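You operate a simulated robot arm through the tools that you are given. There is no shell and no other tool. Be economical: measure what you need, move in short steps, check, and stop when the job is done.

You are at the controls of a simulated two-armed robot. One attempt, no reset.

TASK
Take the teal can that says "C21" from the side deck and put it on the lower shelf of the blue rack. Put the pleated filter labelled "L27" from the left half of the bench on the side deck and the pleated filter marked "L25" on the white plate. Put the blue-capped pot from the right half of the bench on the teal plate. Take the lid off the clear jar with a white foot and lay it down on the top of the right crate lid. Fetch the white brake pad from the left end of the front beam and stand it on the middle of the front beam. Put one of the yellow chain links from the left end of the front beam on the middle of the front beam. Any order will do. Set down upright: teal can, pleated filter, blue-capped pot, white brake pad.
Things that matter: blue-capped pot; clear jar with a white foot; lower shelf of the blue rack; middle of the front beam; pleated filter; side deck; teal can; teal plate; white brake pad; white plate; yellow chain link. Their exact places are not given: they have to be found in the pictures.

Only the result counts: the job must be done as asked and must still hold three seconds after the hand-in. Knocking over, shifting, dropping, spilling or breaking anything else fails it. A push-on lid holds only when it is set on centred and level and pressed home; a screw cap is set on level and turned clockwise until tight.

THE ROBOT
Two 7-joint arms with two-finger parallel grippers on one trunk, on a base that drives. Base frame: it is fixed to the floor where the robot stands at the start and does not move with it; the origin is under the middle of the robot, x ahead of it, y to its left, z up; the surface under the hand at the start is at about z = 850. Lengths are in mm, angles in degrees, forces in N, time in s.
The left shoulder is at the start at [202, 171, 1054], the right one opposite. Places, roughly: blue-capped pot [500, -1250, 1000]; clear jar with a white foot (6x6x8 cm) [2100, -7400, 800]; lower shelf of the blue rack [800, -2700, 800]; middle of the front beam (274x22 cm) [-3720, -11760, 480]; pleated filter [750, -500, 1000]; side deck [700, 300, 600]; teal can [750, 250, 750]; teal plate (13x9x3 cm) [900, -1500, 900]; white brake pad [-3750, -9500, 500]; white plate (13x9x3 cm) [900, -800, 900]; yellow chain link [-3750, -9000, 500]. Payload 4.4 kg a hand.
Tool frame (each hand has its own): the origin (TCP) lies between the finger pads and is the grasp point; the fingertips stand 23 mm ahead of it; z points along the fingers, y is the line along which they close. The gripper opens to 94 mm. The fingers are 38 mm wide and 10 mm thick; the gripper's body (54 by 96 mm) begins 39 mm behind the TCP.
Orientation is that of the tool frame in the base frame, as a unit quaternion [x, y, z, w]. With the fingers straight down and closing along the base's y, the tool's x points along the base's -x, its y along +y and its z along -z.

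THE INTERFACE
- The arms move only by the tool send_rows. It takes "left_steps", "right_steps" or both (then of equal length, played together; a hand with none holds still); each is a list of rows, each a list of 7 numbers: the closure, from 0 (fully open) to 1 (shut), then the shift along the tool's x, y, z in mm, then the turn, a rotation vector about the tool's x, y, z in degrees. In form: [[claw, tx, ty, tz, rx, ry, rz], ...]. A call has 1 to 20 rows; each row shifts and turns the commanded pose from where the row before left it, along the tool's axes as they then stand. Each row takes 0.2 s and may step no farther than 50 mm and 8.6 degrees from the row before; otherwise, or with a gripper value out of range, the whole call is refused. A pose out of reach is approached as far as the arm can. The call stops where the force on the tool passes 40 N (or 10 N more than at its start, if that is more) or the arm is blocked; 0.2 s more then pass. Each finger travels about 72 mm/s and halts on what it meets, pressing with about 24 N; the grip force reading is that of the motor and also rises with nothing between the fingers. The clock runs only during rows and for 0.2 s after the last one: add rows that do not move to give the fingers time. The reply holds the time, the measured pose of the TCP, the force on the tool along the base axes, the opening and the grip force, in the units named above and with some noise, with the torque about the TCP (base axes, N m) and any sound that the robot's microphone picked up.
- Cameras (640 x 400 px; columns grow to the right, rows downward): "scene" is now at [334.3, -21, 1173.2]; the picture's right is [-0.24, -0.97, 0.00], its down [-0.63, 0.16, -0.76] and it looks along [0.73, -0.18, -0.65] (base axes); focal length 214 px, centre (320, 200). "left" rides on the left gripper at [86, -16, -75] in its tool frame; the picture's right is [0.18, 0.98, 0.00], its down [-0.58, 0.11, -0.81] and it looks along [-0.79, 0.15, 0.59] (tool axes); focal length 243 px, centre (320, 200). "right" rides on the right gripper at [86, 16, -74] in its tool frame; the picture's right is [-0.18, 0.98, 0.00], its down [-0.58, -0.11, -0.81] and it looks along [-0.79, -0.15, 0.59] (tool axes); focal length 243 px, centre (320, 200).
- capture(camera): a new picture of that camera. It takes no simulated time.
- slide_trunk(by): slides the trunk up (or, below 0, down) by that many mm; the arms and the scene camera ride with it, the base frame stays. It gives what a move gives, with no picture.
- drive_base(legs): drives the robot by 1 to 6 legs, each [ahead, left, turn to the left] in mm, mm and degrees, along the robot's own axes; the way and the turn of a leg run together, so that a leg with both is an arc; at most 1500 mm and 180 degrees a leg. The arms and the cameras ride along, it lands a little off, and it stops where it bumps. It gives what a move gives.
- turn_head(pan, tilt): turns the head with the scene camera to pan (to the left, within 80 degrees either way) and tilt (down, from -29 to 69), counted from straight ahead of the robot. It gives what a move gives.
- pixel_to_xyz(camera, pixels): for up to 12 pixels [column, row] of the newest picture of that camera ("zoom" is the newest enlarged one), the place [x, y, z] in the base frame of the surface seen there, good to about 2 mm. It takes no simulated time.
- enlarge(camera, box): a new picture of the part [left, top, right, bottom] of that camera's present view, enlarged. It takes no simulated time.
- finish_job(): hands the job in; it is judged then, once.

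Go step by step. Measure first, check grasps and placings, and put right what went wrong. The budget is 131 turns and 146 pictures, counting those below and the enlarged ones. Unless the task says otherwise, let go and move clear before handing in, and close with one line.

The tools are called after "Request:" as a command line: name --argument value ..., lists and objects as JSON in quotes. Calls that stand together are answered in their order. send_rows: Moves the arms, as the interface text tells. Its arguments: {"type":"object","properties":{"left_steps":{"type":"array","items":{"type":"array","items":{"type":"number"}}},"right_steps":{"type":"array","items":{"type":"array","items":{"type":"number"}}}},"required":[]} The other tools are called the same way: slide_trunk (by) slides the trunk up or down; drive_base (legs) drives the base; turn_head (pan, tilt) turns the head that bears the scene camera; capture (camera) takes a picture; pixel_to_xyz (camera, pixels) gives the place of the surface under pixels of a picture; enlarge (camera, box) takes an enlarged picture of a part of a camera's view; finish_job () hands the job in.

At the start:

```text
t: 0.0
left_position: [595.9, 165.9, 1065.7]
left_orientation: [0.0, 1.0, 0.0, 0.0]
left_wrist_force: [-0.2, -0.7, 0.8]
left_moment: [0.02, 0.02, -0.03]
left_opening: 93.7
left_gripper_force: 0.0
right_position: [517.9, -336.9, 1170.6]
right_orientation: [-0.001, 1.0, 0.0, 0.0]
right_wrist_force: [-0.2, 0.2, -1.0]
right_moment: [-0.03, 0.01, 0.01]
right_opening: 93.9
right_gripper_force: 0.0
trunk travel left (down, up): [-75.0, 313.0]
robot x, y, heading: [-2.9, -1.7, 0.1]
head pan, tilt: [-14.1, 40.8]
```

scene: 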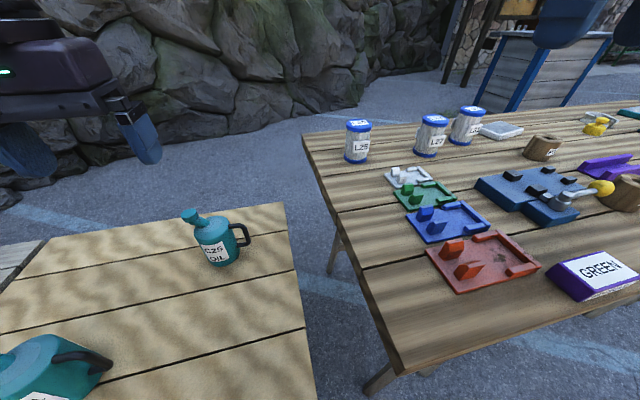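
right: 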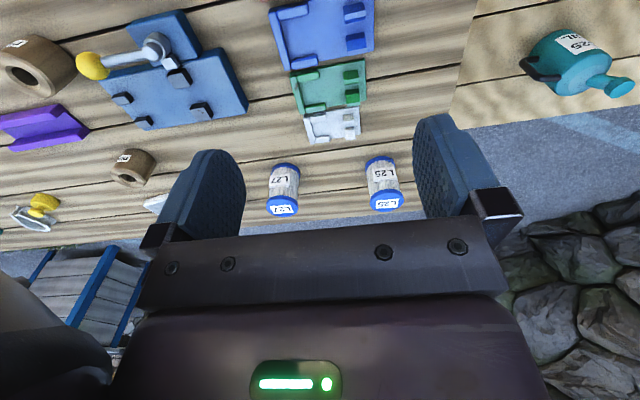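
left: 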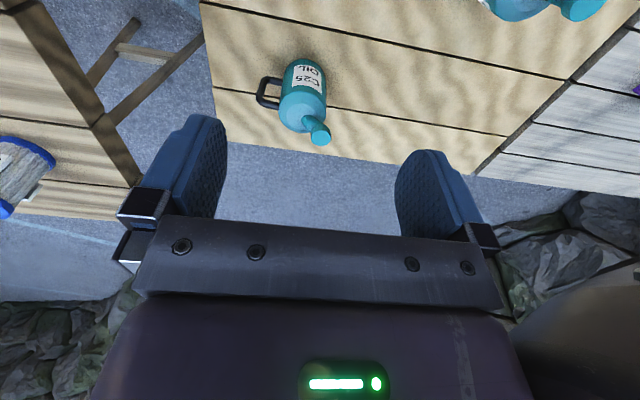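

The start pictures show a C25 can on the side deck at (217,240), another can at lower left, and three filters on the bench. I'll look around to the left first.

Request:
enlarge --camera "scene" --box '[320, 80, 640, 280]'

Request:
turn_head --pan 40 --tilt 45

Request:
capture --camera "scene"

```text
2.00 times, centred on (480, 180) of scene
```

zoom: 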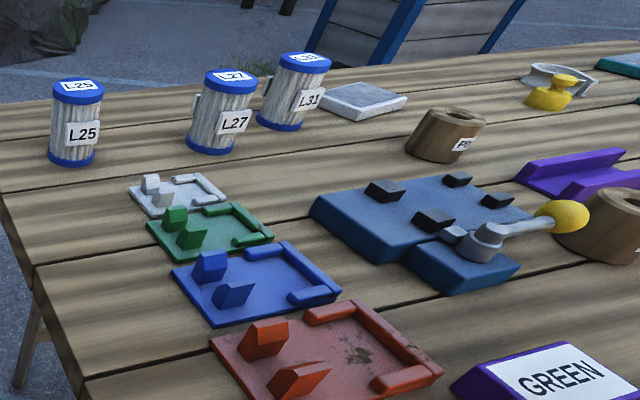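

```text
t: 1.2
left_position: [596.0, 166.7, 1065.0]
left_orientation: [0.0, 1.0, 0.0, -0.001]
left_wrist_force: [0.4, 0.6, -0.1]
left_moment: [-0.04, -0.01, 0.0]
left_opening: 94.0
left_gripper_force: 0.1
right_position: [516.5, -337.2, 1170.8]
right_orientation: [0.001, 1.0, 0.0, 0.0]
right_wrist_force: [-0.5, -0.5, 0.5]
right_moment: [0.01, 0.03, -0.04]
right_opening: 94.3
right_gripper_force: 0.0
trunk travel left (down, up): [-75.0, 313.0]
robot x, y, heading: [1.8, -1.9, 0.0]
head pan, tilt: [40.0, 45.0]
```

```text
141 pictures are left
```

scene: 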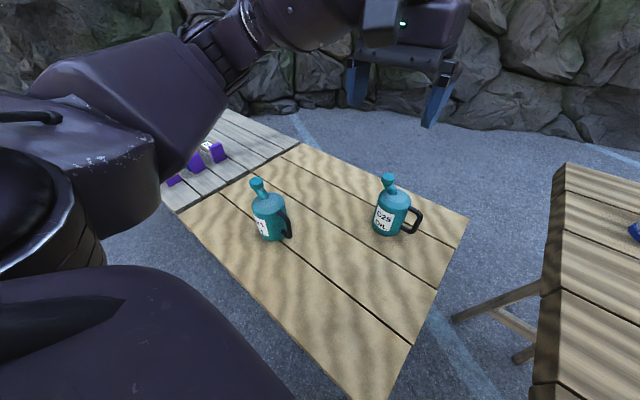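

Request:
enlarge --camera "scene" --box '[160, 120, 480, 320]'

Request:
pixel_to_xyz --camera "scene" --pixels '[[268, 205], [268, 225], [289, 222], [257, 182], [390, 200], [388, 176], [418, 218], [305, 250], [300, 145], [468, 217], [380, 395], [178, 212]]'

Request:
turn_head --pan -60 --tilt 35

Request:
capture --camera "scene"

```text
2.00 times, centred on (320, 220) of scene
```

zoom: 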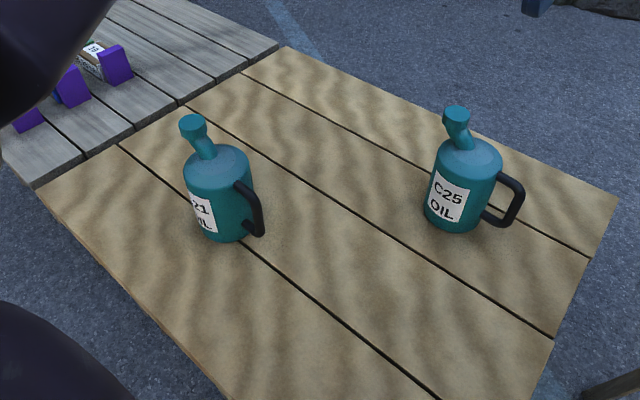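

```text
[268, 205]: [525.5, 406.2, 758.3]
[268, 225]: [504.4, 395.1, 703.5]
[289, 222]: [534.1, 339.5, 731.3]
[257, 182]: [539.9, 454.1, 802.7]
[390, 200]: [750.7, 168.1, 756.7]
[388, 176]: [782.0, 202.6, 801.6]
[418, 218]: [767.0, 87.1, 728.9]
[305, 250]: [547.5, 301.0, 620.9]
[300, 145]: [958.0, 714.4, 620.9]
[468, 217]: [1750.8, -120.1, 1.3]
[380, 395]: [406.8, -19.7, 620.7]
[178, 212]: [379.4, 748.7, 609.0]
```

```text
t: 3.0
left_position: [595.8, 165.5, 1065.4]
left_orientation: [0.0, 1.0, 0.0, 0.0]
left_wrist_force: [-0.2, 0.1, -0.1]
left_moment: [-0.01, -0.01, 0.03]
left_opening: 93.8
left_gripper_force: 0.0
right_position: [517.3, -335.7, 1170.8]
right_orientation: [0.0, 1.0, 0.0, -0.001]
right_wrist_force: [0.5, -0.3, -0.6]
right_moment: [0.0, 0.0, 0.01]
right_opening: 93.9
right_gripper_force: 0.0
trunk travel left (down, up): [-75.0, 313.0]
robot x, y, heading: [-1.0, 1.8, -0.2]
head pan, tilt: [-60.0, 35.0]
```

```text
139 pictures are left
```

scene: 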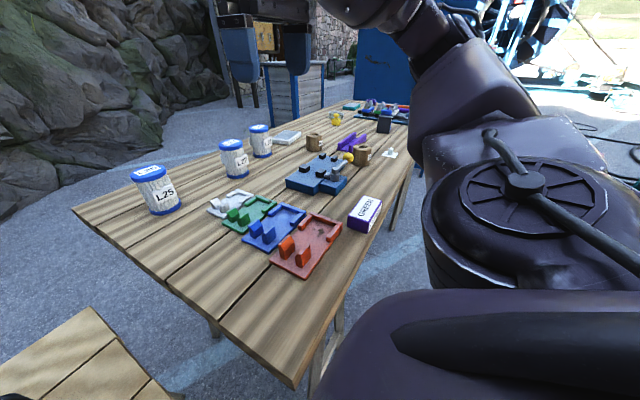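

Request:
enlarge --camera "scene" --box '[120, 80, 440, 280]'

Request:
enlarge --camera "scene" --box '[250, 60, 450, 185]'

Request:
pixel_to_xyz --camera "scene" --pixels '[[148, 172], [157, 190], [165, 212], [233, 144], [237, 162], [259, 130], [262, 145], [288, 134], [314, 140], [78, 210], [280, 380], [369, 212]]'

```text
2.00 times, centred on (280, 180) of scene
```

zoom: 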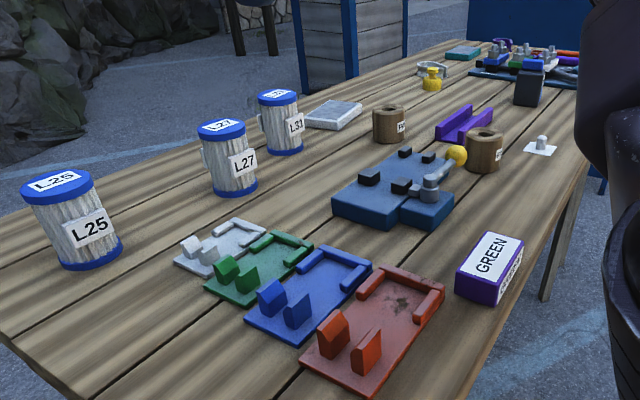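

```text
3.20 times, centred on (350, 122) of scene
```

zoom: 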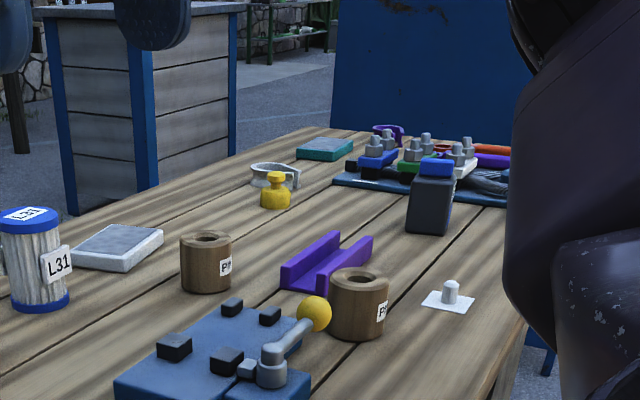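

```text
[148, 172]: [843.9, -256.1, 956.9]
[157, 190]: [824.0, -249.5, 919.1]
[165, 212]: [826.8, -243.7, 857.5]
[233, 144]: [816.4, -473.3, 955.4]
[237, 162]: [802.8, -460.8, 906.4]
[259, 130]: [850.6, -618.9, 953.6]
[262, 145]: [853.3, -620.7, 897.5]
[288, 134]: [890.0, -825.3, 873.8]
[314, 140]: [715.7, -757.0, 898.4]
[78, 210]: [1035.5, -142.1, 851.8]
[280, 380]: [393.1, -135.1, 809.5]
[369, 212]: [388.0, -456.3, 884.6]
```

Request:
turn_head --pan -35 --tilt 35

Request:
enlarge --camera "scene" --box '[220, 80, 380, 180]'

Request:
enlarge --camera "right" --box '[220, 130, 420, 230]'

```text
t: 3.9
left_position: [594.8, 165.1, 1064.9]
left_orientation: [0.0, 1.0, 0.0, 0.0]
left_wrist_force: [-0.1, 0.2, 0.1]
left_moment: [0.02, 0.03, 0.01]
left_opening: 93.9
left_gripper_force: 0.0
right_position: [517.7, -336.1, 1171.8]
right_orientation: [0.0, 1.0, 0.0, 0.0]
right_wrist_force: [0.1, -0.6, 0.5]
right_moment: [0.02, 0.0, 0.04]
right_opening: 94.0
right_gripper_force: 0.0
trunk travel left (down, up): [-75.0, 313.0]
robot x, y, heading: [-1.1, -1.6, 0.0]
head pan, tilt: [-35.0, 35.0]
```

```text
4.00 times, centred on (300, 130) of scene
```

zoom: 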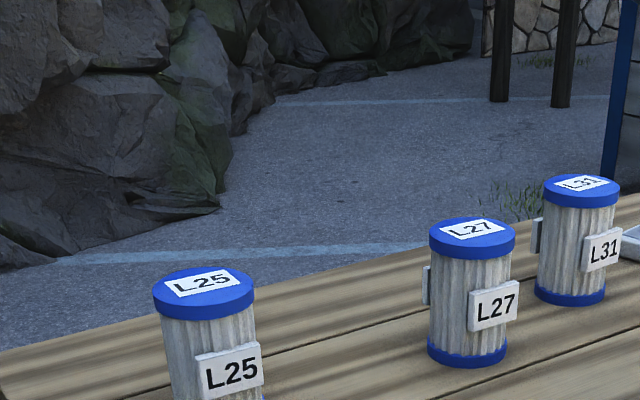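

```text
3.20 times, centred on (320, 180) of right
```

zoom: 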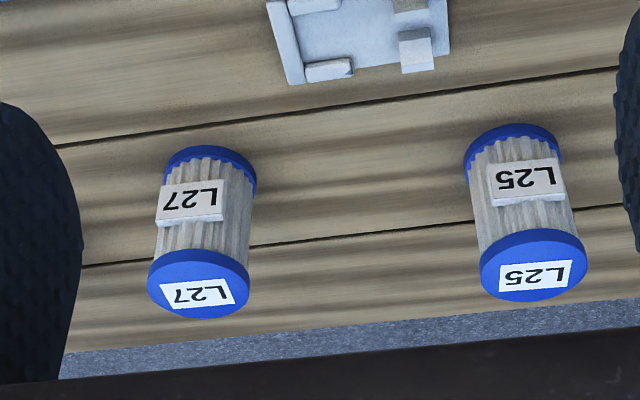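

Request:
enlarge --camera "scene" --box '[240, 110, 400, 210]'

Request:
pixel_to_xyz --camera "zoom" --pixels '[[124, 164], [80, 168], [173, 170], [124, 152], [393, 122], [353, 120], [432, 120], [393, 104], [392, 138], [415, 168], [415, 205], [413, 185]]'

```text
4.00 times, centred on (320, 160) of scene
```

zoom: 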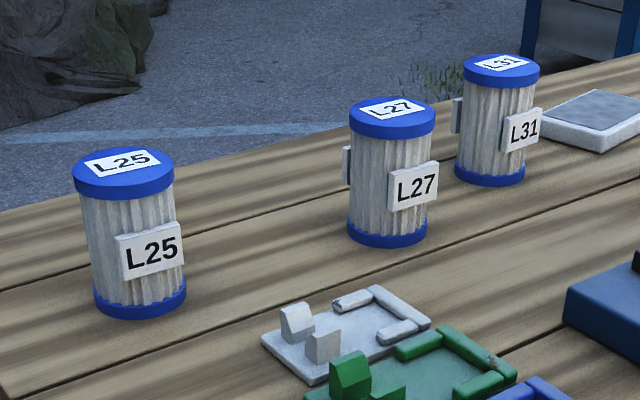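

```text
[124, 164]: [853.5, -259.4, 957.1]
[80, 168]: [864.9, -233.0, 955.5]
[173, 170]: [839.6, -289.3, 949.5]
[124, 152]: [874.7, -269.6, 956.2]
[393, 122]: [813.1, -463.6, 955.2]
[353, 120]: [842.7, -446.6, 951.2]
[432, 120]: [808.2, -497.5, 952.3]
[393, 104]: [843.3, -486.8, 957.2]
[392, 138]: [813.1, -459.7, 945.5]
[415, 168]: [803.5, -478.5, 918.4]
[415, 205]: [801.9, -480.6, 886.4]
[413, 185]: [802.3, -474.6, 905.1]
```

L27's centre is at (827,-473) with rim top 957, and tab tops at about 920. I'll bring the right hand above it.

Request:
send_rows --right_steps '[[0, -44.3, -19.5, 15, 0, 0, 0], [0, -44.3, -19.5, 15, 0, 0, 0], [0, -44.3, -19.5, 15, 0, 0, 0], [0, -44.3, -19.5, 15, 0, 0, 0], [0, -44.3, -19.5, 15, 0, 0, 0], [0, -44.3, -19.5, 15, 0, 0, 0], [0, -44.2, -19.5, 15, 0, 0, 0], [0, 0, 0, 30, 0, 0, 0], [0, 0, 0, 30, 0, 0, 0], [0, 0, 0, 0, 0, 0, 0]]'

Request:
capture --camera "right"

```text
refused: row 1 steps farther than a row can; nothing moved
```

```text
133 pictures are left
```

right: 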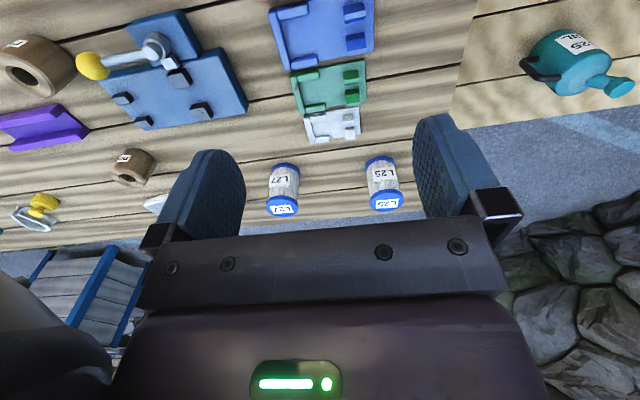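

Request:
send_rows --right_steps '[[0, -38.7, -17.1, 14, 0, 0, 0], [0, -38.7, -17.1, 14, 0, 0, 0], [0, -38.7, -17.1, 14, 0, 0, 0], [0, -38.7, -17.1, 14, 0, 0, 0], [0, -38.7, -17.1, 14, 0, 0, 0], [0, -38.7, -17.1, 14, 0, 0, 0], [0, -38.7, -17.1, 14, 0, 0, 0], [0, -38.7, -17.1, 14, 0, 0, 0], [0, 0, 0, 30, 0, 0, 0], [0, 0, 0, 25, 0, 0, 0], [0, 0, 0, 0, 0, 0, 0]]'

Request:
capture --camera "right"

```text
t: 6.3
left_position: [595.2, 164.9, 1065.7]
left_orientation: [-0.001, 1.0, 0.0, 0.0]
left_wrist_force: [-1.0, -0.6, 0.8]
left_moment: [0.0, 0.0, 0.0]
left_opening: 94.1
left_gripper_force: 0.1
right_position: [828.4, -473.7, 1005.7]
right_orientation: [0.001, 1.0, 0.001, 0.0]
right_wrist_force: [0.3, 0.3, -0.1]
right_moment: [0.03, -0.02, 0.01]
right_opening: 93.7
right_gripper_force: 0.0
trunk travel left (down, up): [-75.0, 313.0]
robot x, y, heading: [0.5, -1.1, 0.3]
head pan, tilt: [-35.0, 35.0]
```

```text
132 pictures are left
```

right: 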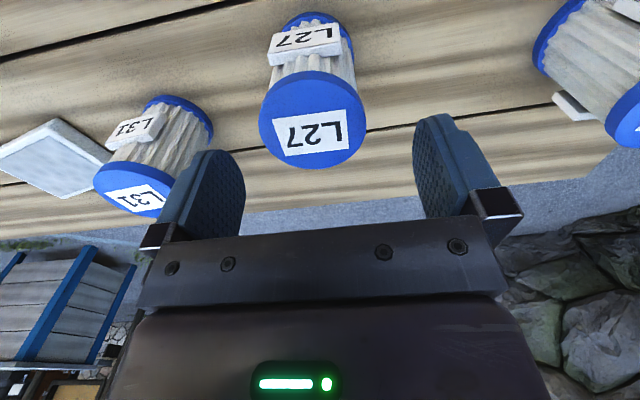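

Request:
send_rows --right_steps '[[0, 0, 0, 28, 0, 0, 0], [0, 0, 0, 27, 0, 0, 0], [0, 0, 0, 0, 0, 0, 0], [0.5, 0, 0, 0, 0, 0, 0], [1, 0, 0, 0, 0, 0, 0], [1, 0, 0, 0, 0, 0, 0], [1, 0, 0, 0, 0, 0, 0], [1, 0, 0, -10, 0, 0, 0], [1, 0, 0, -40, 0, 0, 0], [1, 0, 0, -50, 0, 0, 0], [1, 0, 0, 0, 0, 0, 0]]'

Request:
capture --camera "right"

```text
t: 8.7
left_position: [597.6, 165.5, 1063.9]
left_orientation: [-0.001, 1.0, 0.0, -0.001]
left_wrist_force: [-0.5, 0.1, 0.4]
left_moment: [0.01, 0.0, -0.03]
left_opening: 94.0
left_gripper_force: 0.1
right_position: [826.7, -472.8, 1047.0]
right_orientation: [0.0, 1.0, -0.001, -0.001]
right_wrist_force: [0.1, -0.5, -3.6]
right_moment: [0.05, 0.06, -0.02]
right_opening: 67.4
right_gripper_force: 23.9
trunk travel left (down, up): [-75.0, 313.0]
robot x, y, heading: [-2.1, -0.3, -0.1]
head pan, tilt: [-35.0, 35.0]
```

```text
131 pictures are left
```

right: 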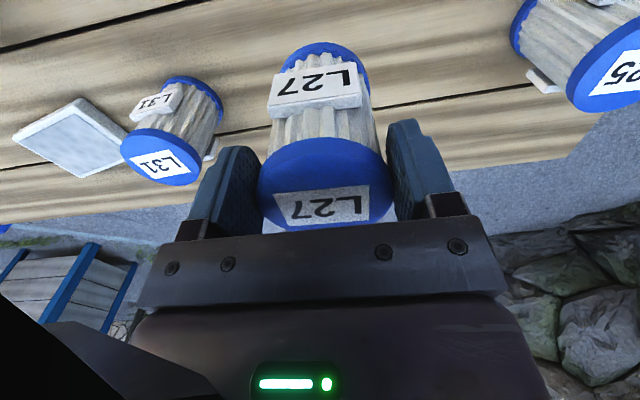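

Request:
send_rows --right_steps '[[1, 0, 0, -40, 0, 0, 0], [1, 0, 0, -40, 0, 0, 0], [1, 0, 0, -20, 0, 0, 0], [1, 28, 34.3, 0, 0, 0, 0], [1, 28, 34.3, 0, 0, 0, 0], [1, 28, 34.3, 0, 0, 0, 0], [1, 28, 34.3, 0, 0, 0, 0], [1, 28, 34.3, 0, 0, 0, 0], [1, 28, 34.3, 0, 0, 0, 0], [1, 28, 34.3, 0, 0, 0, 0], [1, 28, 34.3, 0, 0, 0, 0], [1, 0, 0, 0, 0, 0, 0]]'

Request:
drive_base --legs '[[0, 0, 30]]'

Request:
turn_head --pan 0 --tilt 45

Request:
capture --camera "scene"

```text
t: 11.3
left_position: [596.1, 164.0, 1064.9]
left_orientation: [0.001, 1.0, 0.0, 0.0]
left_wrist_force: [0.5, -0.4, 0.1]
left_moment: [0.03, -0.01, -0.02]
left_opening: 93.9
left_gripper_force: 0.0
right_position: [598.5, -193.7, 1145.4]
right_orientation: [0.001, 1.0, 0.0, 0.0]
right_wrist_force: [1.0, -0.1, -3.5]
right_moment: [0.01, 0.03, 0.02]
right_opening: 67.5
right_gripper_force: 24.2
right hand out of reach, approached as far as the arm can: row 3
trunk travel left (down, up): [-75.0, 313.0]
robot x, y, heading: [-1.6, -0.2, 0.1]
head pan, tilt: [-35.0, 35.0]
```

```text
t: 13.1
left_position: [435.8, 438.4, 1064.1]
left_orientation: [-0.256, 0.967, 0.0, 0.001]
left_wrist_force: [-0.2, 0.4, 0.3]
left_moment: [-0.02, 0.02, 0.0]
left_opening: 93.9
left_gripper_force: 0.0
right_position: [615.2, 128.0, 1147.0]
right_orientation: [-0.255, 0.967, 0.0, 0.0]
right_wrist_force: [-0.5, 0.2, -3.1]
right_moment: [-0.04, 0.01, 0.0]
right_opening: 67.6
right_gripper_force: 24.1
trunk travel left (down, up): [-75.0, 313.0]
robot x, y, heading: [2.2, -1.7, 29.5]
head pan, tilt: [-35.0, 35.0]
```

```text
t: 14.2
left_position: [436.9, 438.1, 1064.5]
left_orientation: [-0.255, 0.967, 0.0, 0.0]
left_wrist_force: [-0.3, 0.3, -0.6]
left_moment: [-0.02, 0.04, -0.01]
left_opening: 94.2
left_gripper_force: 0.1
right_position: [613.9, 127.3, 1147.0]
right_orientation: [-0.256, 0.967, 0.0, 0.0]
right_wrist_force: [0.2, 0.0, -3.0]
right_moment: [-0.02, 0.01, 0.02]
right_opening: 67.4
right_gripper_force: 24.0
trunk travel left (down, up): [-75.0, 313.0]
robot x, y, heading: [1.8, 0.7, 29.8]
head pan, tilt: [0.0, 45.0]
```

```text
130 pictures are left
```

scene: 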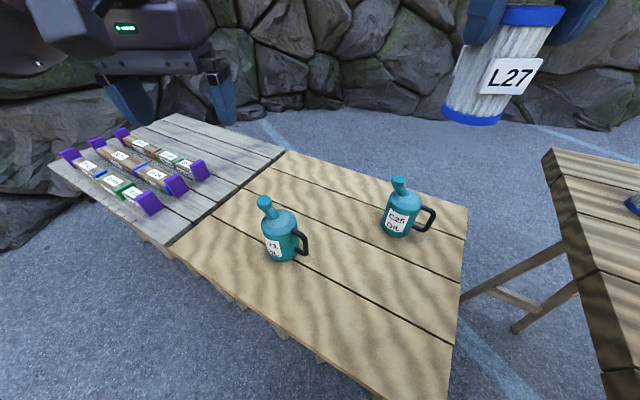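

L27 hangs over the clear middle of the deck. I'll lower it to just above the surface.

Request:
pixel_to_xyz --camera "scene" --pixels '[[380, 270], [400, 300], [440, 290], [466, 215], [448, 390], [284, 155], [180, 248]]'

Request:
send_rows --right_steps '[[1, 0, 0, 48, 0, 0, 0], [1, 0, 0, 48, 0, 0, 0], [1, 0, 0, 48, 0, 0, 0], [1, 0, 0, 48, 0, 0, 0], [1, 0, 0, 48, 0, 0, 0], [1, 0, 0, 48, 0, 0, 0], [1, 0, 0, 48, 0, 0, 0], [1, 0, 0, 40, 0, 0, 0], [1, 0, 0, 20, 0, 0, 0], [1, 0, 0, 15, 0, 0, 0], [1, 0, 0, 0, 0, 0, 0]]'

Request:
capture --camera "scene"

```text
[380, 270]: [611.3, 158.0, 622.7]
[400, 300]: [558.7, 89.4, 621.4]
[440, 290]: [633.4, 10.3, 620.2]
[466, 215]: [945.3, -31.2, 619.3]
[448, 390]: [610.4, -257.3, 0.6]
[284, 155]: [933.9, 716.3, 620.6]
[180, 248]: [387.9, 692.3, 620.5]
```

```text
t: 16.6
left_position: [434.8, 439.9, 1066.2]
left_orientation: [-0.257, 0.967, 0.0, 0.002]
left_wrist_force: [-0.6, -0.2, 0.3]
left_moment: [-0.04, 0.02, -0.02]
left_opening: 93.8
left_gripper_force: 0.1
right_position: [616.9, 127.8, 740.5]
right_orientation: [-0.255, 0.967, 0.0, 0.005]
right_wrist_force: [-0.4, -0.8, -2.7]
right_moment: [-0.04, 0.04, -0.01]
right_opening: 67.5
right_gripper_force: 24.1
trunk travel left (down, up): [-75.0, 313.0]
robot x, y, heading: [0.5, 1.9, 29.7]
head pan, tilt: [0.0, 45.0]
```

```text
129 pictures are left
```

scene: 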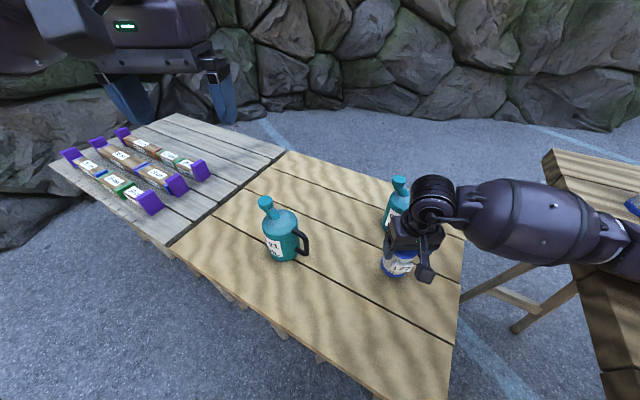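

Request:
send_rows --right_steps '[[1, 0, 0, 8, 0, 0, 0], [1, 0, 0, 6, 0, 0, 0], [1, 0, 0, 4, 0, 0, 0], [1, 0, 0, 0, 0, 0, 0]]'

Request:
capture --camera "right"

Request:
enlarge --camera "scene" --box '[340, 160, 500, 300]'

```text
t: 17.6
left_position: [433.2, 441.2, 1067.4]
left_orientation: [-0.257, 0.966, -0.002, 0.003]
left_wrist_force: [-0.1, -0.1, 0.2]
left_moment: [0.02, 0.03, 0.02]
left_opening: 94.2
left_gripper_force: 0.1
right_position: [622.3, 130.9, 728.0]
right_orientation: [-0.254, 0.967, -0.002, 0.012]
right_wrist_force: [0.6, 0.0, -3.9]
right_moment: [-0.02, 0.06, 0.0]
right_opening: 67.4
right_gripper_force: 24.2
trunk travel left (down, up): [-75.0, 313.0]
robot x, y, heading: [2.2, 3.5, 29.5]
head pan, tilt: [0.0, 45.0]
```

```text
128 pictures are left
```

right: 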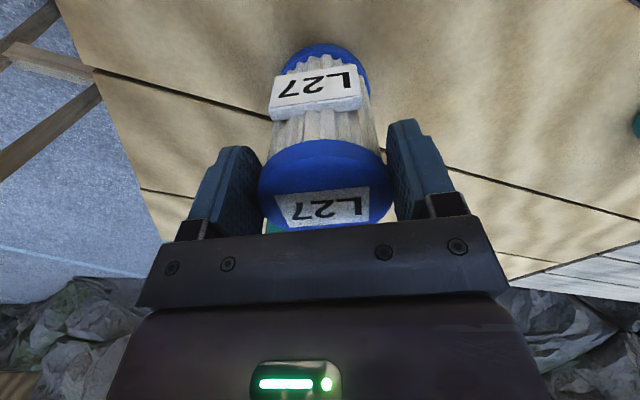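

```text
2.86 times, centred on (420, 230) of scene
```

zoom: 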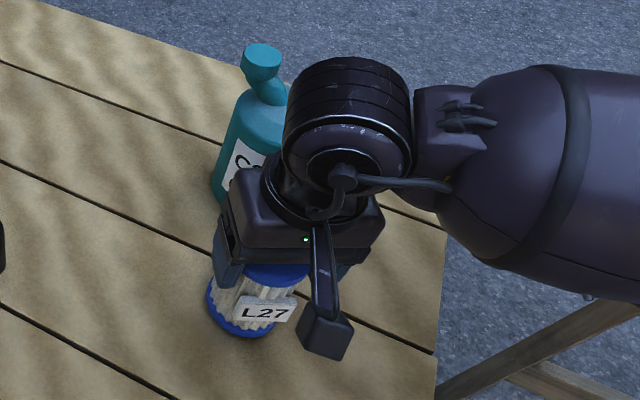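

The hand drifts sideways and the base readings shift, so the right forearm is evidently leaning on the bench edge. I'll lift and reposition the base squarely in front of the deck.

Request:
send_rows --right_steps '[[1, 0, 0, -40, 0, 0, 0], [1, 0, 0, -45, 0, 0, 0], [1, 0, 0, -45, 0, 0, 0], [1, 0, 0, -45, 0, 0, 0], [1, 0, 0, -45, 0, 0, 0], [1, 0, 0, -45, 0, 0, 0], [1, 0, 0, -45, 0, 0, 0], [1, 0, 0, 0, 0, 0, 0]]'

Request:
drive_base --legs '[[0, 0, -29.5], [0, 300, 0]]'

Request:
capture --camera "scene"

```text
t: 19.4
left_position: [436.8, 437.4, 1064.0]
left_orientation: [-0.255, 0.967, 0.0, 0.0]
left_wrist_force: [0.3, -0.1, 0.3]
left_moment: [-0.01, 0.0, -0.01]
left_opening: 94.2
left_gripper_force: 0.0
right_position: [615.7, 126.2, 1029.8]
right_orientation: [-0.255, 0.967, 0.0, -0.001]
right_wrist_force: [0.6, 0.3, -2.5]
right_moment: [-0.02, 0.03, 0.0]
right_opening: 67.3
right_gripper_force: 23.6
trunk travel left (down, up): [-75.0, 313.0]
robot x, y, heading: [3.9, 0.6, 29.7]
head pan, tilt: [0.0, 45.0]
```

```text
t: 24.0
left_position: [593.9, 466.1, 1064.8]
left_orientation: [0.0, 1.0, -0.001, 0.0]
left_wrist_force: [-0.4, 0.3, 0.2]
left_moment: [0.0, 0.02, 0.01]
left_opening: 94.2
left_gripper_force: 0.1
right_position: [596.0, 105.8, 1029.3]
right_orientation: [0.0, 1.0, 0.0, -0.001]
right_wrist_force: [-0.6, 0.9, -3.1]
right_moment: [-0.01, 0.04, 0.01]
right_opening: 67.5
right_gripper_force: 23.8
trunk travel left (down, up): [-75.0, 313.0]
robot x, y, heading: [0.2, 300.3, -0.0]
head pan, tilt: [0.0, 45.0]
```

```text
126 pictures are left
```

scene: 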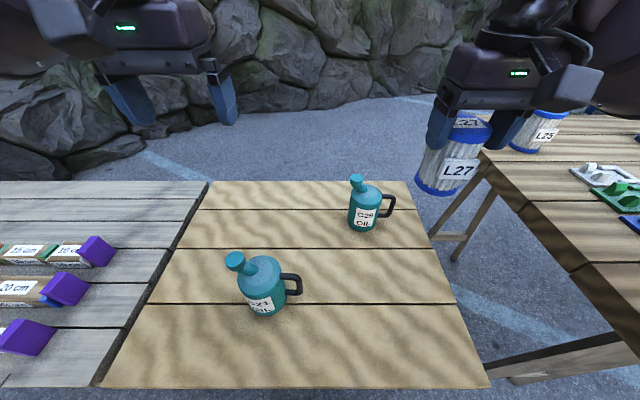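

Request:
send_rows --right_steps '[[1, -8, 36, 0, 0, 0, 0], [1, -8, 36, 0, 0, 0, 0], [1, -8, 36, 0, 0, 0, 0], [1, 0, 0, 48, 0, 0, 0], [1, 0, 0, 48, 0, 0, 0], [1, 0, 0, 48, 0, 0, 0], [1, 0, 0, 48, 0, 0, 0], [1, 0, 0, 48, 0, 0, 0], [1, 0, 0, 40, 0, 0, 0], [1, 0, 0, 14, 0, 0, 0], [1, 0, 0, 0, 0, 0, 0]]'

Request:
capture --camera "scene"

```text
t: 26.4
left_position: [593.0, 468.9, 1068.2]
left_orientation: [0.0, 1.0, -0.002, 0.004]
left_wrist_force: [-1.1, 0.3, 0.8]
left_moment: [-0.01, -0.04, -0.02]
left_opening: 93.9
left_gripper_force: 0.2
right_position: [622.3, 216.4, 742.8]
right_orientation: [0.001, 1.0, -0.002, 0.006]
right_wrist_force: [0.0, -0.3, -3.1]
right_moment: [0.01, 0.07, 0.03]
right_opening: 67.6
right_gripper_force: 24.1
trunk travel left (down, up): [-75.0, 313.0]
robot x, y, heading: [2.3, 299.6, 0.4]
head pan, tilt: [0.0, 45.0]
```

```text
125 pictures are left
```

scene: 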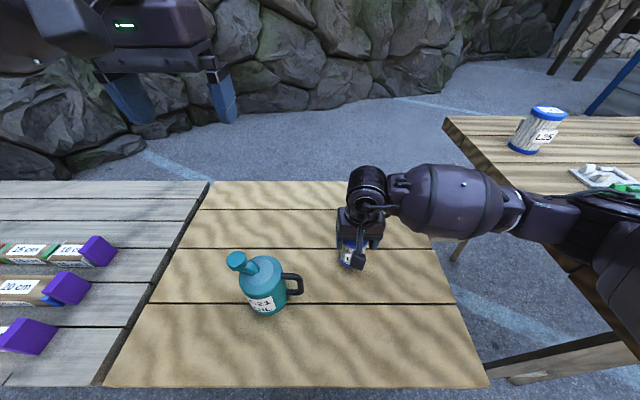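

The elbow still leans over the bench corner, near pixel (600,270). I'll lift, shift the base another 260 mm left, and bring the hand back to its right.

Request:
send_rows --right_steps '[[1, 0, 0, -45, 0, 0, 0], [1, 0, 0, -48, 0, 0, 0], [1, 0, 0, -48, 0, 0, 0], [1, 0, 0, -48, 0, 0, 0], [1, 0, 0, -48, 0, 0, 0], [1, 0, 0, -48, 0, 0, 0], [1, 0, 0, 0, 0, 0, 0]]'

Request:
drive_base --legs '[[0, 260, 0]]'

Request:
send_rows --right_steps '[[1, 0, -44, 0, 0, 0, 0], [1, 0, -44, 0, 0, 0, 0], [1, 0, -44, 0, 0, 0, 0], [1, 0, -44, 0, 0, 0, 0], [1, 0, -44, 0, 0, 0, 0], [1, 0, -44, 0, 0, 0, 0], [1, 0, 0, 0, 0, 0, 0]]'

Request:
capture --camera "scene"

```text
t: 28.0
left_position: [594.3, 465.5, 1063.0]
left_orientation: [0.0, 1.0, 0.001, -0.001]
left_wrist_force: [0.7, 0.6, -0.9]
left_moment: [0.03, 0.01, -0.02]
left_opening: 93.7
left_gripper_force: 0.1
right_position: [620.6, 213.4, 1022.0]
right_orientation: [0.001, 1.0, 0.001, -0.001]
right_wrist_force: [0.1, 0.2, -3.7]
right_moment: [0.0, 0.04, -0.01]
right_opening: 67.6
right_gripper_force: 24.7
trunk travel left (down, up): [-75.0, 313.0]
robot x, y, heading: [-1.1, 301.1, -0.1]
head pan, tilt: [0.0, 45.0]
```

```text
t: 30.9
left_position: [594.9, 722.7, 1065.3]
left_orientation: [0.0, 1.0, 0.0, 0.0]
left_wrist_force: [-0.4, 0.7, -0.6]
left_moment: [-0.03, 0.01, 0.01]
left_opening: 93.8
left_gripper_force: 0.0
right_position: [619.4, 472.8, 1021.2]
right_orientation: [0.0, 1.0, 0.0, -0.001]
right_wrist_force: [1.0, -0.8, -2.6]
right_moment: [0.02, 0.06, 0.01]
right_opening: 67.4
right_gripper_force: 23.7
trunk travel left (down, up): [-75.0, 313.0]
robot x, y, heading: [-1.4, 556.4, -0.1]
head pan, tilt: [0.0, 45.0]
```

```text
t: 32.5
left_position: [594.2, 723.0, 1062.8]
left_orientation: [0.0, 1.0, 0.0, -0.001]
left_wrist_force: [0.2, -0.4, 0.2]
left_moment: [-0.02, -0.02, 0.03]
left_opening: 94.5
left_gripper_force: 0.1
right_position: [620.1, 207.7, 1021.0]
right_orientation: [0.0, 1.0, 0.0, -0.001]
right_wrist_force: [0.6, -0.5, -2.5]
right_moment: [0.01, 0.02, -0.01]
right_opening: 67.2
right_gripper_force: 24.4
trunk travel left (down, up): [-75.0, 313.0]
robot x, y, heading: [-1.4, 555.7, 0.0]
head pan, tilt: [0.0, 45.0]
```

```text
124 pictures are left
```

scene: 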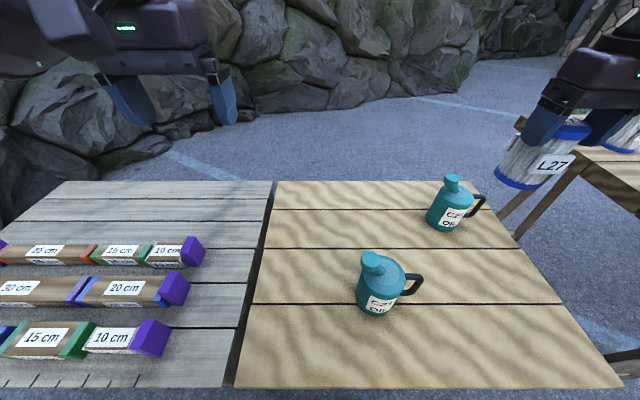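

Request:
send_rows --right_steps '[[1, 0, 0, 48, 0, 0, 0], [1, 0, 0, 48, 0, 0, 0], [1, 0, 0, 48, 0, 0, 0], [1, 0, 0, 48, 0, 0, 0], [1, 0, 0, 48, 0, 0, 0], [1, 0, 0, 36, 0, 0, 0], [1, 0, 0, 10, 0, 0, 0], [1, 0, 0, 0, 0, 0, 0]]'

Request:
capture --camera "scene"

```text
t: 34.3
left_position: [595.5, 723.6, 1064.5]
left_orientation: [0.0, 1.0, 0.0, -0.001]
left_wrist_force: [0.6, 1.0, -0.8]
left_moment: [0.02, -0.01, 0.02]
left_opening: 94.1
left_gripper_force: 0.1
right_position: [617.9, 208.6, 732.3]
right_orientation: [0.0, 1.0, 0.001, 0.0]
right_wrist_force: [-0.5, 0.5, -3.1]
right_moment: [-0.02, 0.03, -0.01]
right_opening: 67.6
right_gripper_force: 23.6
trunk travel left (down, up): [-75.0, 313.0]
robot x, y, heading: [1.0, 557.8, -0.1]
head pan, tilt: [0.0, 45.0]
```

```text
123 pictures are left
```

scene: 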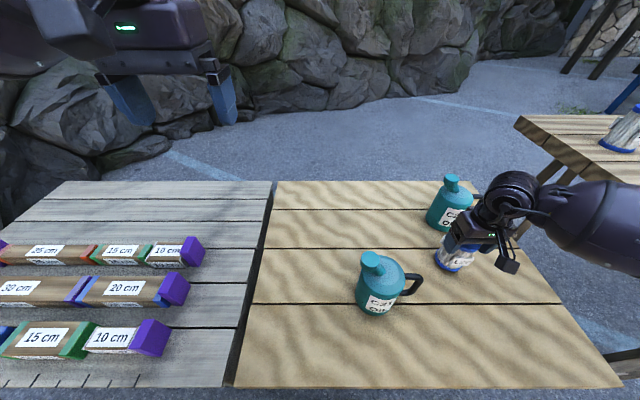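

No lean now; the height is 732 and contact is expected near 720. I'll lower slowly and watch the force.

Request:
send_rows --right_steps '[[1, 0, 0, 6, 0, 0, 0], [1, 0, 0, 3, 0, 0, 0], [1, 0, 0, 2, 0, 0, 0], [1, 0, 0, 2, 0, 0, 0], [1, 0, 0, 0, 0, 0, 0]]'

Request:
enlarge --camera "scene" --box '[400, 190, 520, 290]'

```text
t: 35.5
left_position: [593.5, 722.5, 1064.2]
left_orientation: [0.0, 1.0, 0.001, 0.0]
left_wrist_force: [-0.5, 0.7, 0.1]
left_moment: [0.0, 0.0, -0.01]
left_opening: 94.0
left_gripper_force: 0.1
right_position: [618.1, 207.7, 721.7]
right_orientation: [0.0, 1.0, 0.0, 0.001]
right_wrist_force: [-0.3, -0.3, -3.4]
right_moment: [0.0, 0.04, 0.0]
right_opening: 67.5
right_gripper_force: 24.4
trunk travel left (down, up): [-75.0, 313.0]
robot x, y, heading: [-3.5, 558.2, 0.2]
head pan, tilt: [0.0, 45.0]
```

```text
4.00 times, centred on (460, 240) of scene
```

zoom: 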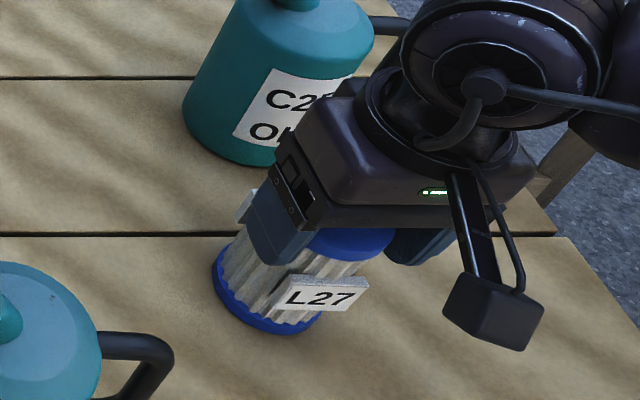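

Request:
send_rows --right_steps '[[1, 0, 0, 2, 0, 0, 0], [1, 0, 0, 1, 0, 0, 0], [1, 0, 0, 0, 0, 0, 0]]'

```text
t: 36.3
left_position: [594.1, 723.5, 1064.8]
left_orientation: [-0.001, 1.0, 0.0, 0.0]
left_wrist_force: [0.9, 0.1, 0.1]
left_moment: [-0.01, 0.0, -0.02]
left_opening: 93.9
left_gripper_force: 0.0
right_position: [618.1, 206.6, 719.8]
right_orientation: [0.0, 1.0, -0.001, 0.0]
right_wrist_force: [-0.9, 0.0, -1.5]
right_moment: [-0.04, -0.01, -0.07]
right_opening: 67.5
right_gripper_force: 23.5
trunk travel left (down, up): [-75.0, 313.0]
robot x, y, heading: [-0.4, 559.3, 0.2]
head pan, tilt: [0.0, 45.0]
```

Force dropped to -1.5, so it's touching. I'll press 1 mm more, release and raise.

Request:
send_rows --right_steps '[[1, 0, 0, 1, 0, 0, 0], [0.6, 0, 0, 0, 0, 0, 0], [0, 0, 0, 0, 0, 0, 0], [0, 0, 0, 0, 0, 0, 0], [0, 0, 0, -40, 0, 0, 0], [0, 0, 0, -48, 0, 0, 0], [0, 0, 0, -48, 0, 0, 0], [0, 0, 0, -48, 0, 0, 0], [0, 0, 0, -48, 0, 0, 0], [0, 0, 0, -48, 0, 0, 0], [0, 0, 0, -48, 0, 0, 0], [0, 0, 0, -48, 0, 0, 0], [0, 0, 0, 0, 0, 0, 0]]'

Request:
capture --camera "scene"

Request:
enlarge --camera "scene" --box '[340, 160, 500, 330]'

```text
t: 39.1
left_position: [594.7, 722.5, 1063.9]
left_orientation: [0.0, 1.0, 0.0, -0.001]
left_wrist_force: [1.3, -0.5, -1.4]
left_moment: [-0.02, 0.0, -0.03]
left_opening: 93.9
left_gripper_force: 0.1
right_position: [616.6, 208.5, 1097.0]
right_orientation: [0.0, 1.0, 0.0, -0.001]
right_wrist_force: [0.5, 0.4, 0.1]
right_moment: [0.02, 0.02, 0.02]
right_opening: 94.2
right_gripper_force: 0.0
trunk travel left (down, up): [-75.0, 313.0]
robot x, y, heading: [-1.0, 559.8, 0.1]
head pan, tilt: [0.0, 45.0]
```

```text
121 pictures are left
```

scene: 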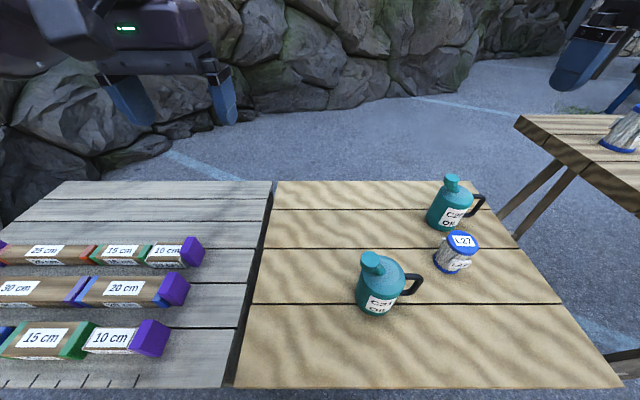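

```text
2.35 times, centred on (420, 245) of scene
```

zoom: 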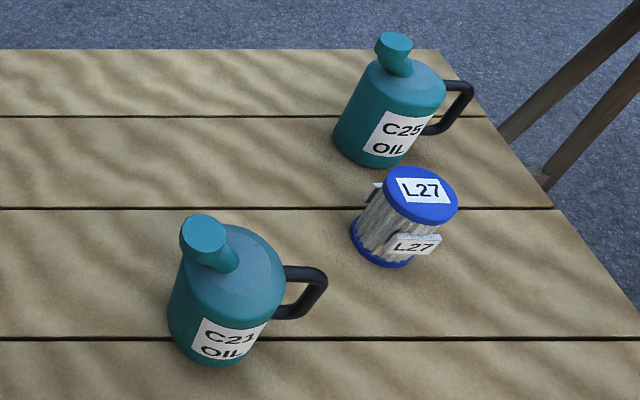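

L27 stands upright on the deck. I'll drive back toward the bench for L25.

Request:
drive_base --legs '[[0, -600, 0]]'

Request:
turn_head --pan -30 --tilt 35

Request:
capture --camera "scene"

```text
t: 45.0
left_position: [592.6, 98.0, 1065.4]
left_orientation: [0.006, 1.0, 0.001, 0.0]
left_wrist_force: [0.6, 0.3, 0.2]
left_moment: [-0.02, -0.03, 0.05]
left_opening: 94.2
left_gripper_force: 0.1
right_position: [607.9, -416.0, 1096.5]
right_orientation: [0.006, 1.0, 0.0, 0.0]
right_wrist_force: [-0.2, -0.5, -0.3]
right_moment: [0.03, 0.01, -0.01]
right_opening: 93.8
right_gripper_force: 0.0
trunk travel left (down, up): [-75.0, 313.0]
robot x, y, heading: [-3.5, -59.0, -0.6]
head pan, tilt: [0.0, 45.0]
```

```text
t: 45.9
left_position: [591.6, 98.9, 1064.6]
left_orientation: [0.006, 1.0, -0.001, 0.0]
left_wrist_force: [-0.6, 0.1, 0.0]
left_moment: [0.01, -0.02, -0.01]
left_opening: 93.7
left_gripper_force: 0.2
right_position: [607.7, -415.4, 1096.9]
right_orientation: [0.006, 1.0, 0.0, 0.0]
right_wrist_force: [-0.7, -0.4, 0.4]
right_moment: [-0.02, 0.02, -0.01]
right_opening: 94.0
right_gripper_force: 0.0
trunk travel left (down, up): [-75.0, 313.0]
robot x, y, heading: [-5.4, -57.8, -0.8]
head pan, tilt: [-30.0, 35.0]
```

```text
119 pictures are left
```

scene: 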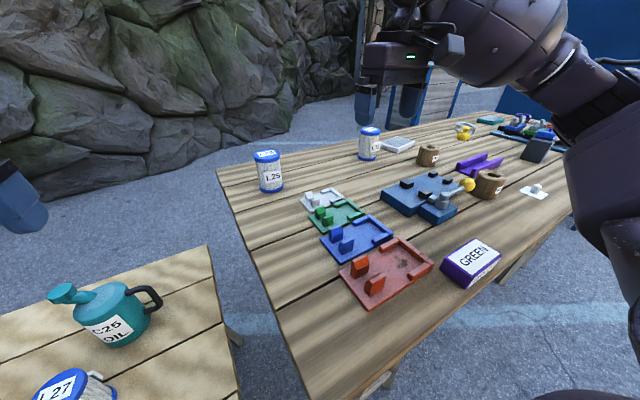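

Request:
send_rows --right_steps '[[0, -34.6, 22.4, 0, 0, 0, 0], [0, -34.6, 22.4, 0, 0, 0, 0], [0, -34.6, 22.4, 0, 0, 0, 0], [0, -34.6, 22.4, 0, 0, 0, 0], [0, -34.6, 22.4, 0, 0, 0, 0], [0, -34.6, 22.4, 0, 0, 0, 0], [0, -34.6, 22.4, 0, 0, 0, 0], [0, 0, 0, 45, 0, 0, 0], [0, 0, 0, 45, 0, 0, 0], [0, 0, 0, 0, 0, 0, 0]]'

Request:
capture --camera "right"

```text
t: 48.1
left_position: [590.9, 97.5, 1065.0]
left_orientation: [0.006, 1.0, 0.0, 0.001]
left_wrist_force: [0.6, 1.0, 0.6]
left_moment: [0.0, -0.01, -0.01]
left_opening: 93.9
left_gripper_force: 0.1
right_position: [851.8, -263.0, 1008.2]
right_orientation: [0.006, 1.0, 0.001, 0.001]
right_wrist_force: [0.1, 0.1, -0.2]
right_moment: [0.0, 0.01, 0.0]
right_opening: 94.4
right_gripper_force: 0.0
trunk travel left (down, up): [-75.0, 313.0]
robot x, y, heading: [-3.4, -60.0, -0.8]
head pan, tilt: [-30.0, 35.0]
```

```text
118 pictures are left
```

right: 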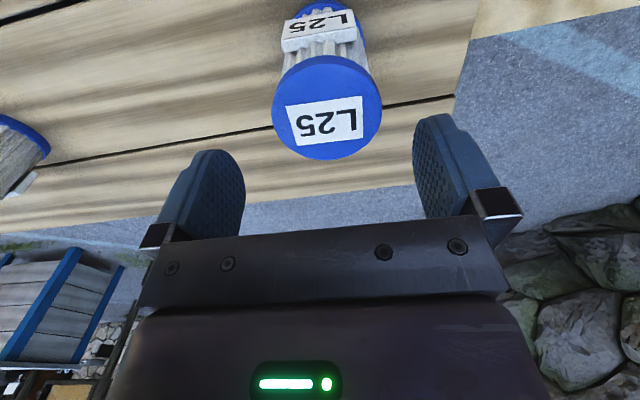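

Request:
send_rows --right_steps '[[0, -2, 2, 30, 0, 0, 0], [0, 0, 0, 27, 0, 0, 0], [0, 0, 0, 0, 0, 0, 0], [0.5, 0, 0, 0, 0, 0, 0], [1, 0, 0, 0, 0, 0, 0], [1, 0, 0, 0, 0, 0, 0], [1, 0, 0, 0, 0, 0, 0], [1, 0, 0, -10, 0, 0, 0], [1, 0, 0, -40, 0, 0, 0], [1, 0, 0, -50, 0, 0, 0], [1, 36, 0, -20, 0, 0, 0], [1, 36, 0, -20, 0, 0, 0], [1, 36, 0, -20, 0, 0, 0], [1, 36, 0, 0, 0, 0, 0], [1, 36, 0, 0, 0, 0, 0], [1, 0, 0, 0, 0, 0, 0]]'

Request:
capture --camera "right"

Request:
capture --camera "scene"

```text
t: 51.5
left_position: [592.7, 98.6, 1064.2]
left_orientation: [0.007, 1.0, 0.0, -0.001]
left_wrist_force: [0.4, -0.5, -0.7]
left_moment: [-0.02, -0.02, 0.01]
left_opening: 94.2
left_gripper_force: 0.0
right_position: [672.8, -258.5, 1109.5]
right_orientation: [0.007, 1.0, 0.0, -0.001]
right_wrist_force: [-0.1, -0.7, -4.0]
right_moment: [0.01, 0.01, 0.01]
right_opening: 67.7
right_gripper_force: 24.2
trunk travel left (down, up): [-75.0, 313.0]
robot x, y, heading: [-7.1, -57.3, -0.7]
head pan, tilt: [-30.0, 35.0]
```

```text
117 pictures are left
```

right: 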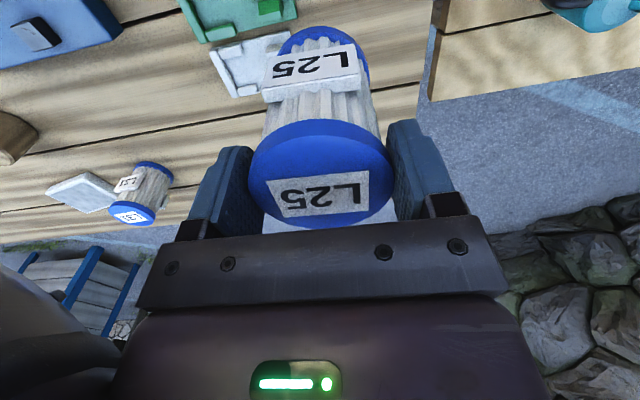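

```text
116 pictures are left
```

scene: 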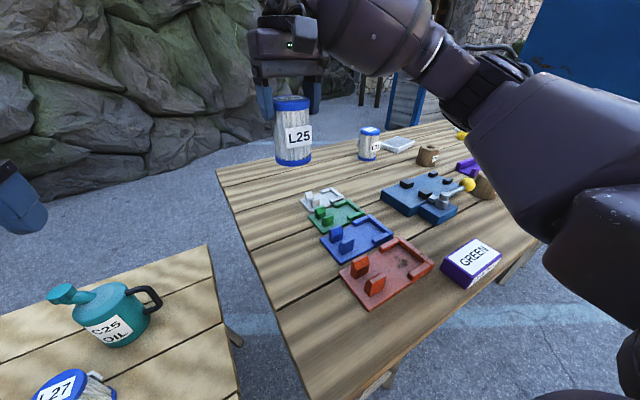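

Held. I'll drive right to the white plate.

Request:
drive_base --legs '[[0, -500, 0.7]]'

Request:
turn_head --pan -35 --tilt 40

Request:
capture --camera "scene"

Request:
capture --camera "right"

```text
t: 56.4
left_position: [587.3, -399.3, 1064.9]
left_orientation: [0.003, 1.0, 0.0, 0.0]
left_wrist_force: [-0.5, 0.1, 0.3]
left_moment: [-0.01, -0.05, 0.01]
left_opening: 94.0
left_gripper_force: 0.2
right_position: [670.5, -755.6, 1110.1]
right_orientation: [0.004, 1.0, 0.0, 0.0]
right_wrist_force: [0.4, -0.3, -3.7]
right_moment: [0.01, 0.03, -0.01]
right_opening: 67.8
right_gripper_force: 23.9
trunk travel left (down, up): [-75.0, 313.0]
robot x, y, heading: [-8.9, -555.9, -0.4]
head pan, tilt: [-30.0, 35.0]
```

```text
t: 57.1
left_position: [586.6, -399.3, 1064.0]
left_orientation: [0.004, 1.0, 0.0, -0.001]
left_wrist_force: [-0.2, -0.6, 0.7]
left_moment: [-0.03, 0.01, 0.0]
left_opening: 94.0
left_gripper_force: 0.1
right_position: [669.2, -755.5, 1109.8]
right_orientation: [0.003, 1.0, 0.0, 0.001]
right_wrist_force: [0.1, -0.6, -2.1]
right_moment: [-0.02, -0.01, -0.02]
right_opening: 67.9
right_gripper_force: 23.8
trunk travel left (down, up): [-75.0, 313.0]
robot x, y, heading: [-6.0, -559.1, -0.3]
head pan, tilt: [-35.0, 40.0]
```

```text
115 pictures are left
```

scene: 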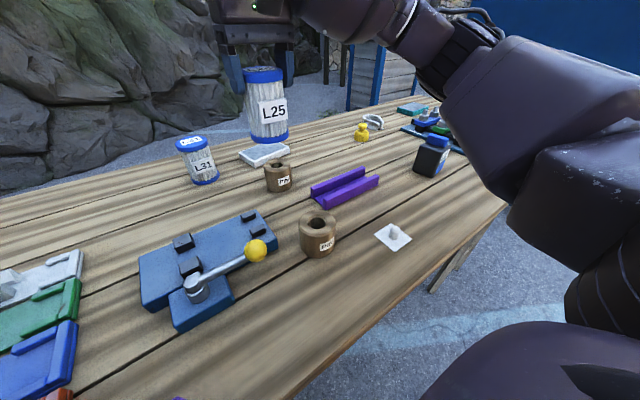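

```text
114 pictures are left
```

right: 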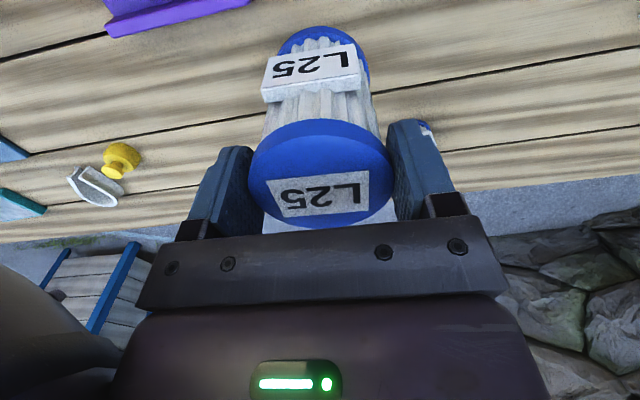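

Request:
enlarge --camera "scene" --box '[215, 120, 315, 190]'

Request:
pixel_to_xyz --camera "scene" --pixels '[[242, 154], [258, 163], [289, 150], [266, 155], [272, 145], [255, 158], [280, 151], [418, 162]]'

```text
5.71 times, centred on (265, 155) of scene
```

zoom: 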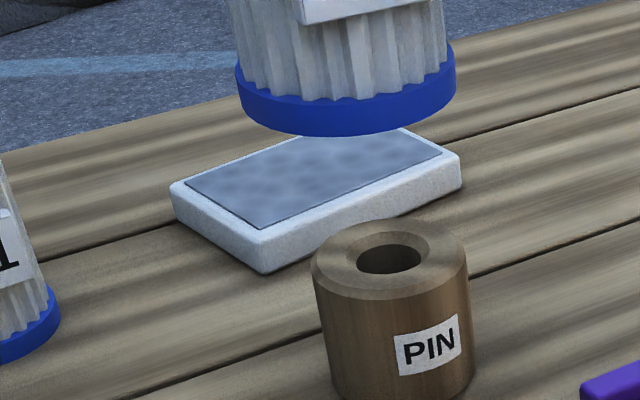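

```text
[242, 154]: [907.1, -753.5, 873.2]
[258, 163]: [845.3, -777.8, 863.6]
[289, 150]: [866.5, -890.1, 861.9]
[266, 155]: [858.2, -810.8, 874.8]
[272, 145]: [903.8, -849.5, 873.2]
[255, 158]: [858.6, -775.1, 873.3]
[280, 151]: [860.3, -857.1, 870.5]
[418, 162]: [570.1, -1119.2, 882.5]
```

Request:
pixel_to_xyz --camera "zoom" --pixels '[[178, 188], [262, 236], [452, 160], [186, 182], [262, 228], [441, 153], [340, 170], [403, 132]]'

```text
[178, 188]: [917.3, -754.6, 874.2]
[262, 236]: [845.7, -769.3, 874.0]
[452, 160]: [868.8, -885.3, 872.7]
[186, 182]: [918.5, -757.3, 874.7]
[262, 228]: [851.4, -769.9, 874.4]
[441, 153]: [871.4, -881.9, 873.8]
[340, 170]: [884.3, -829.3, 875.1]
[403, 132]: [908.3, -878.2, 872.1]
```

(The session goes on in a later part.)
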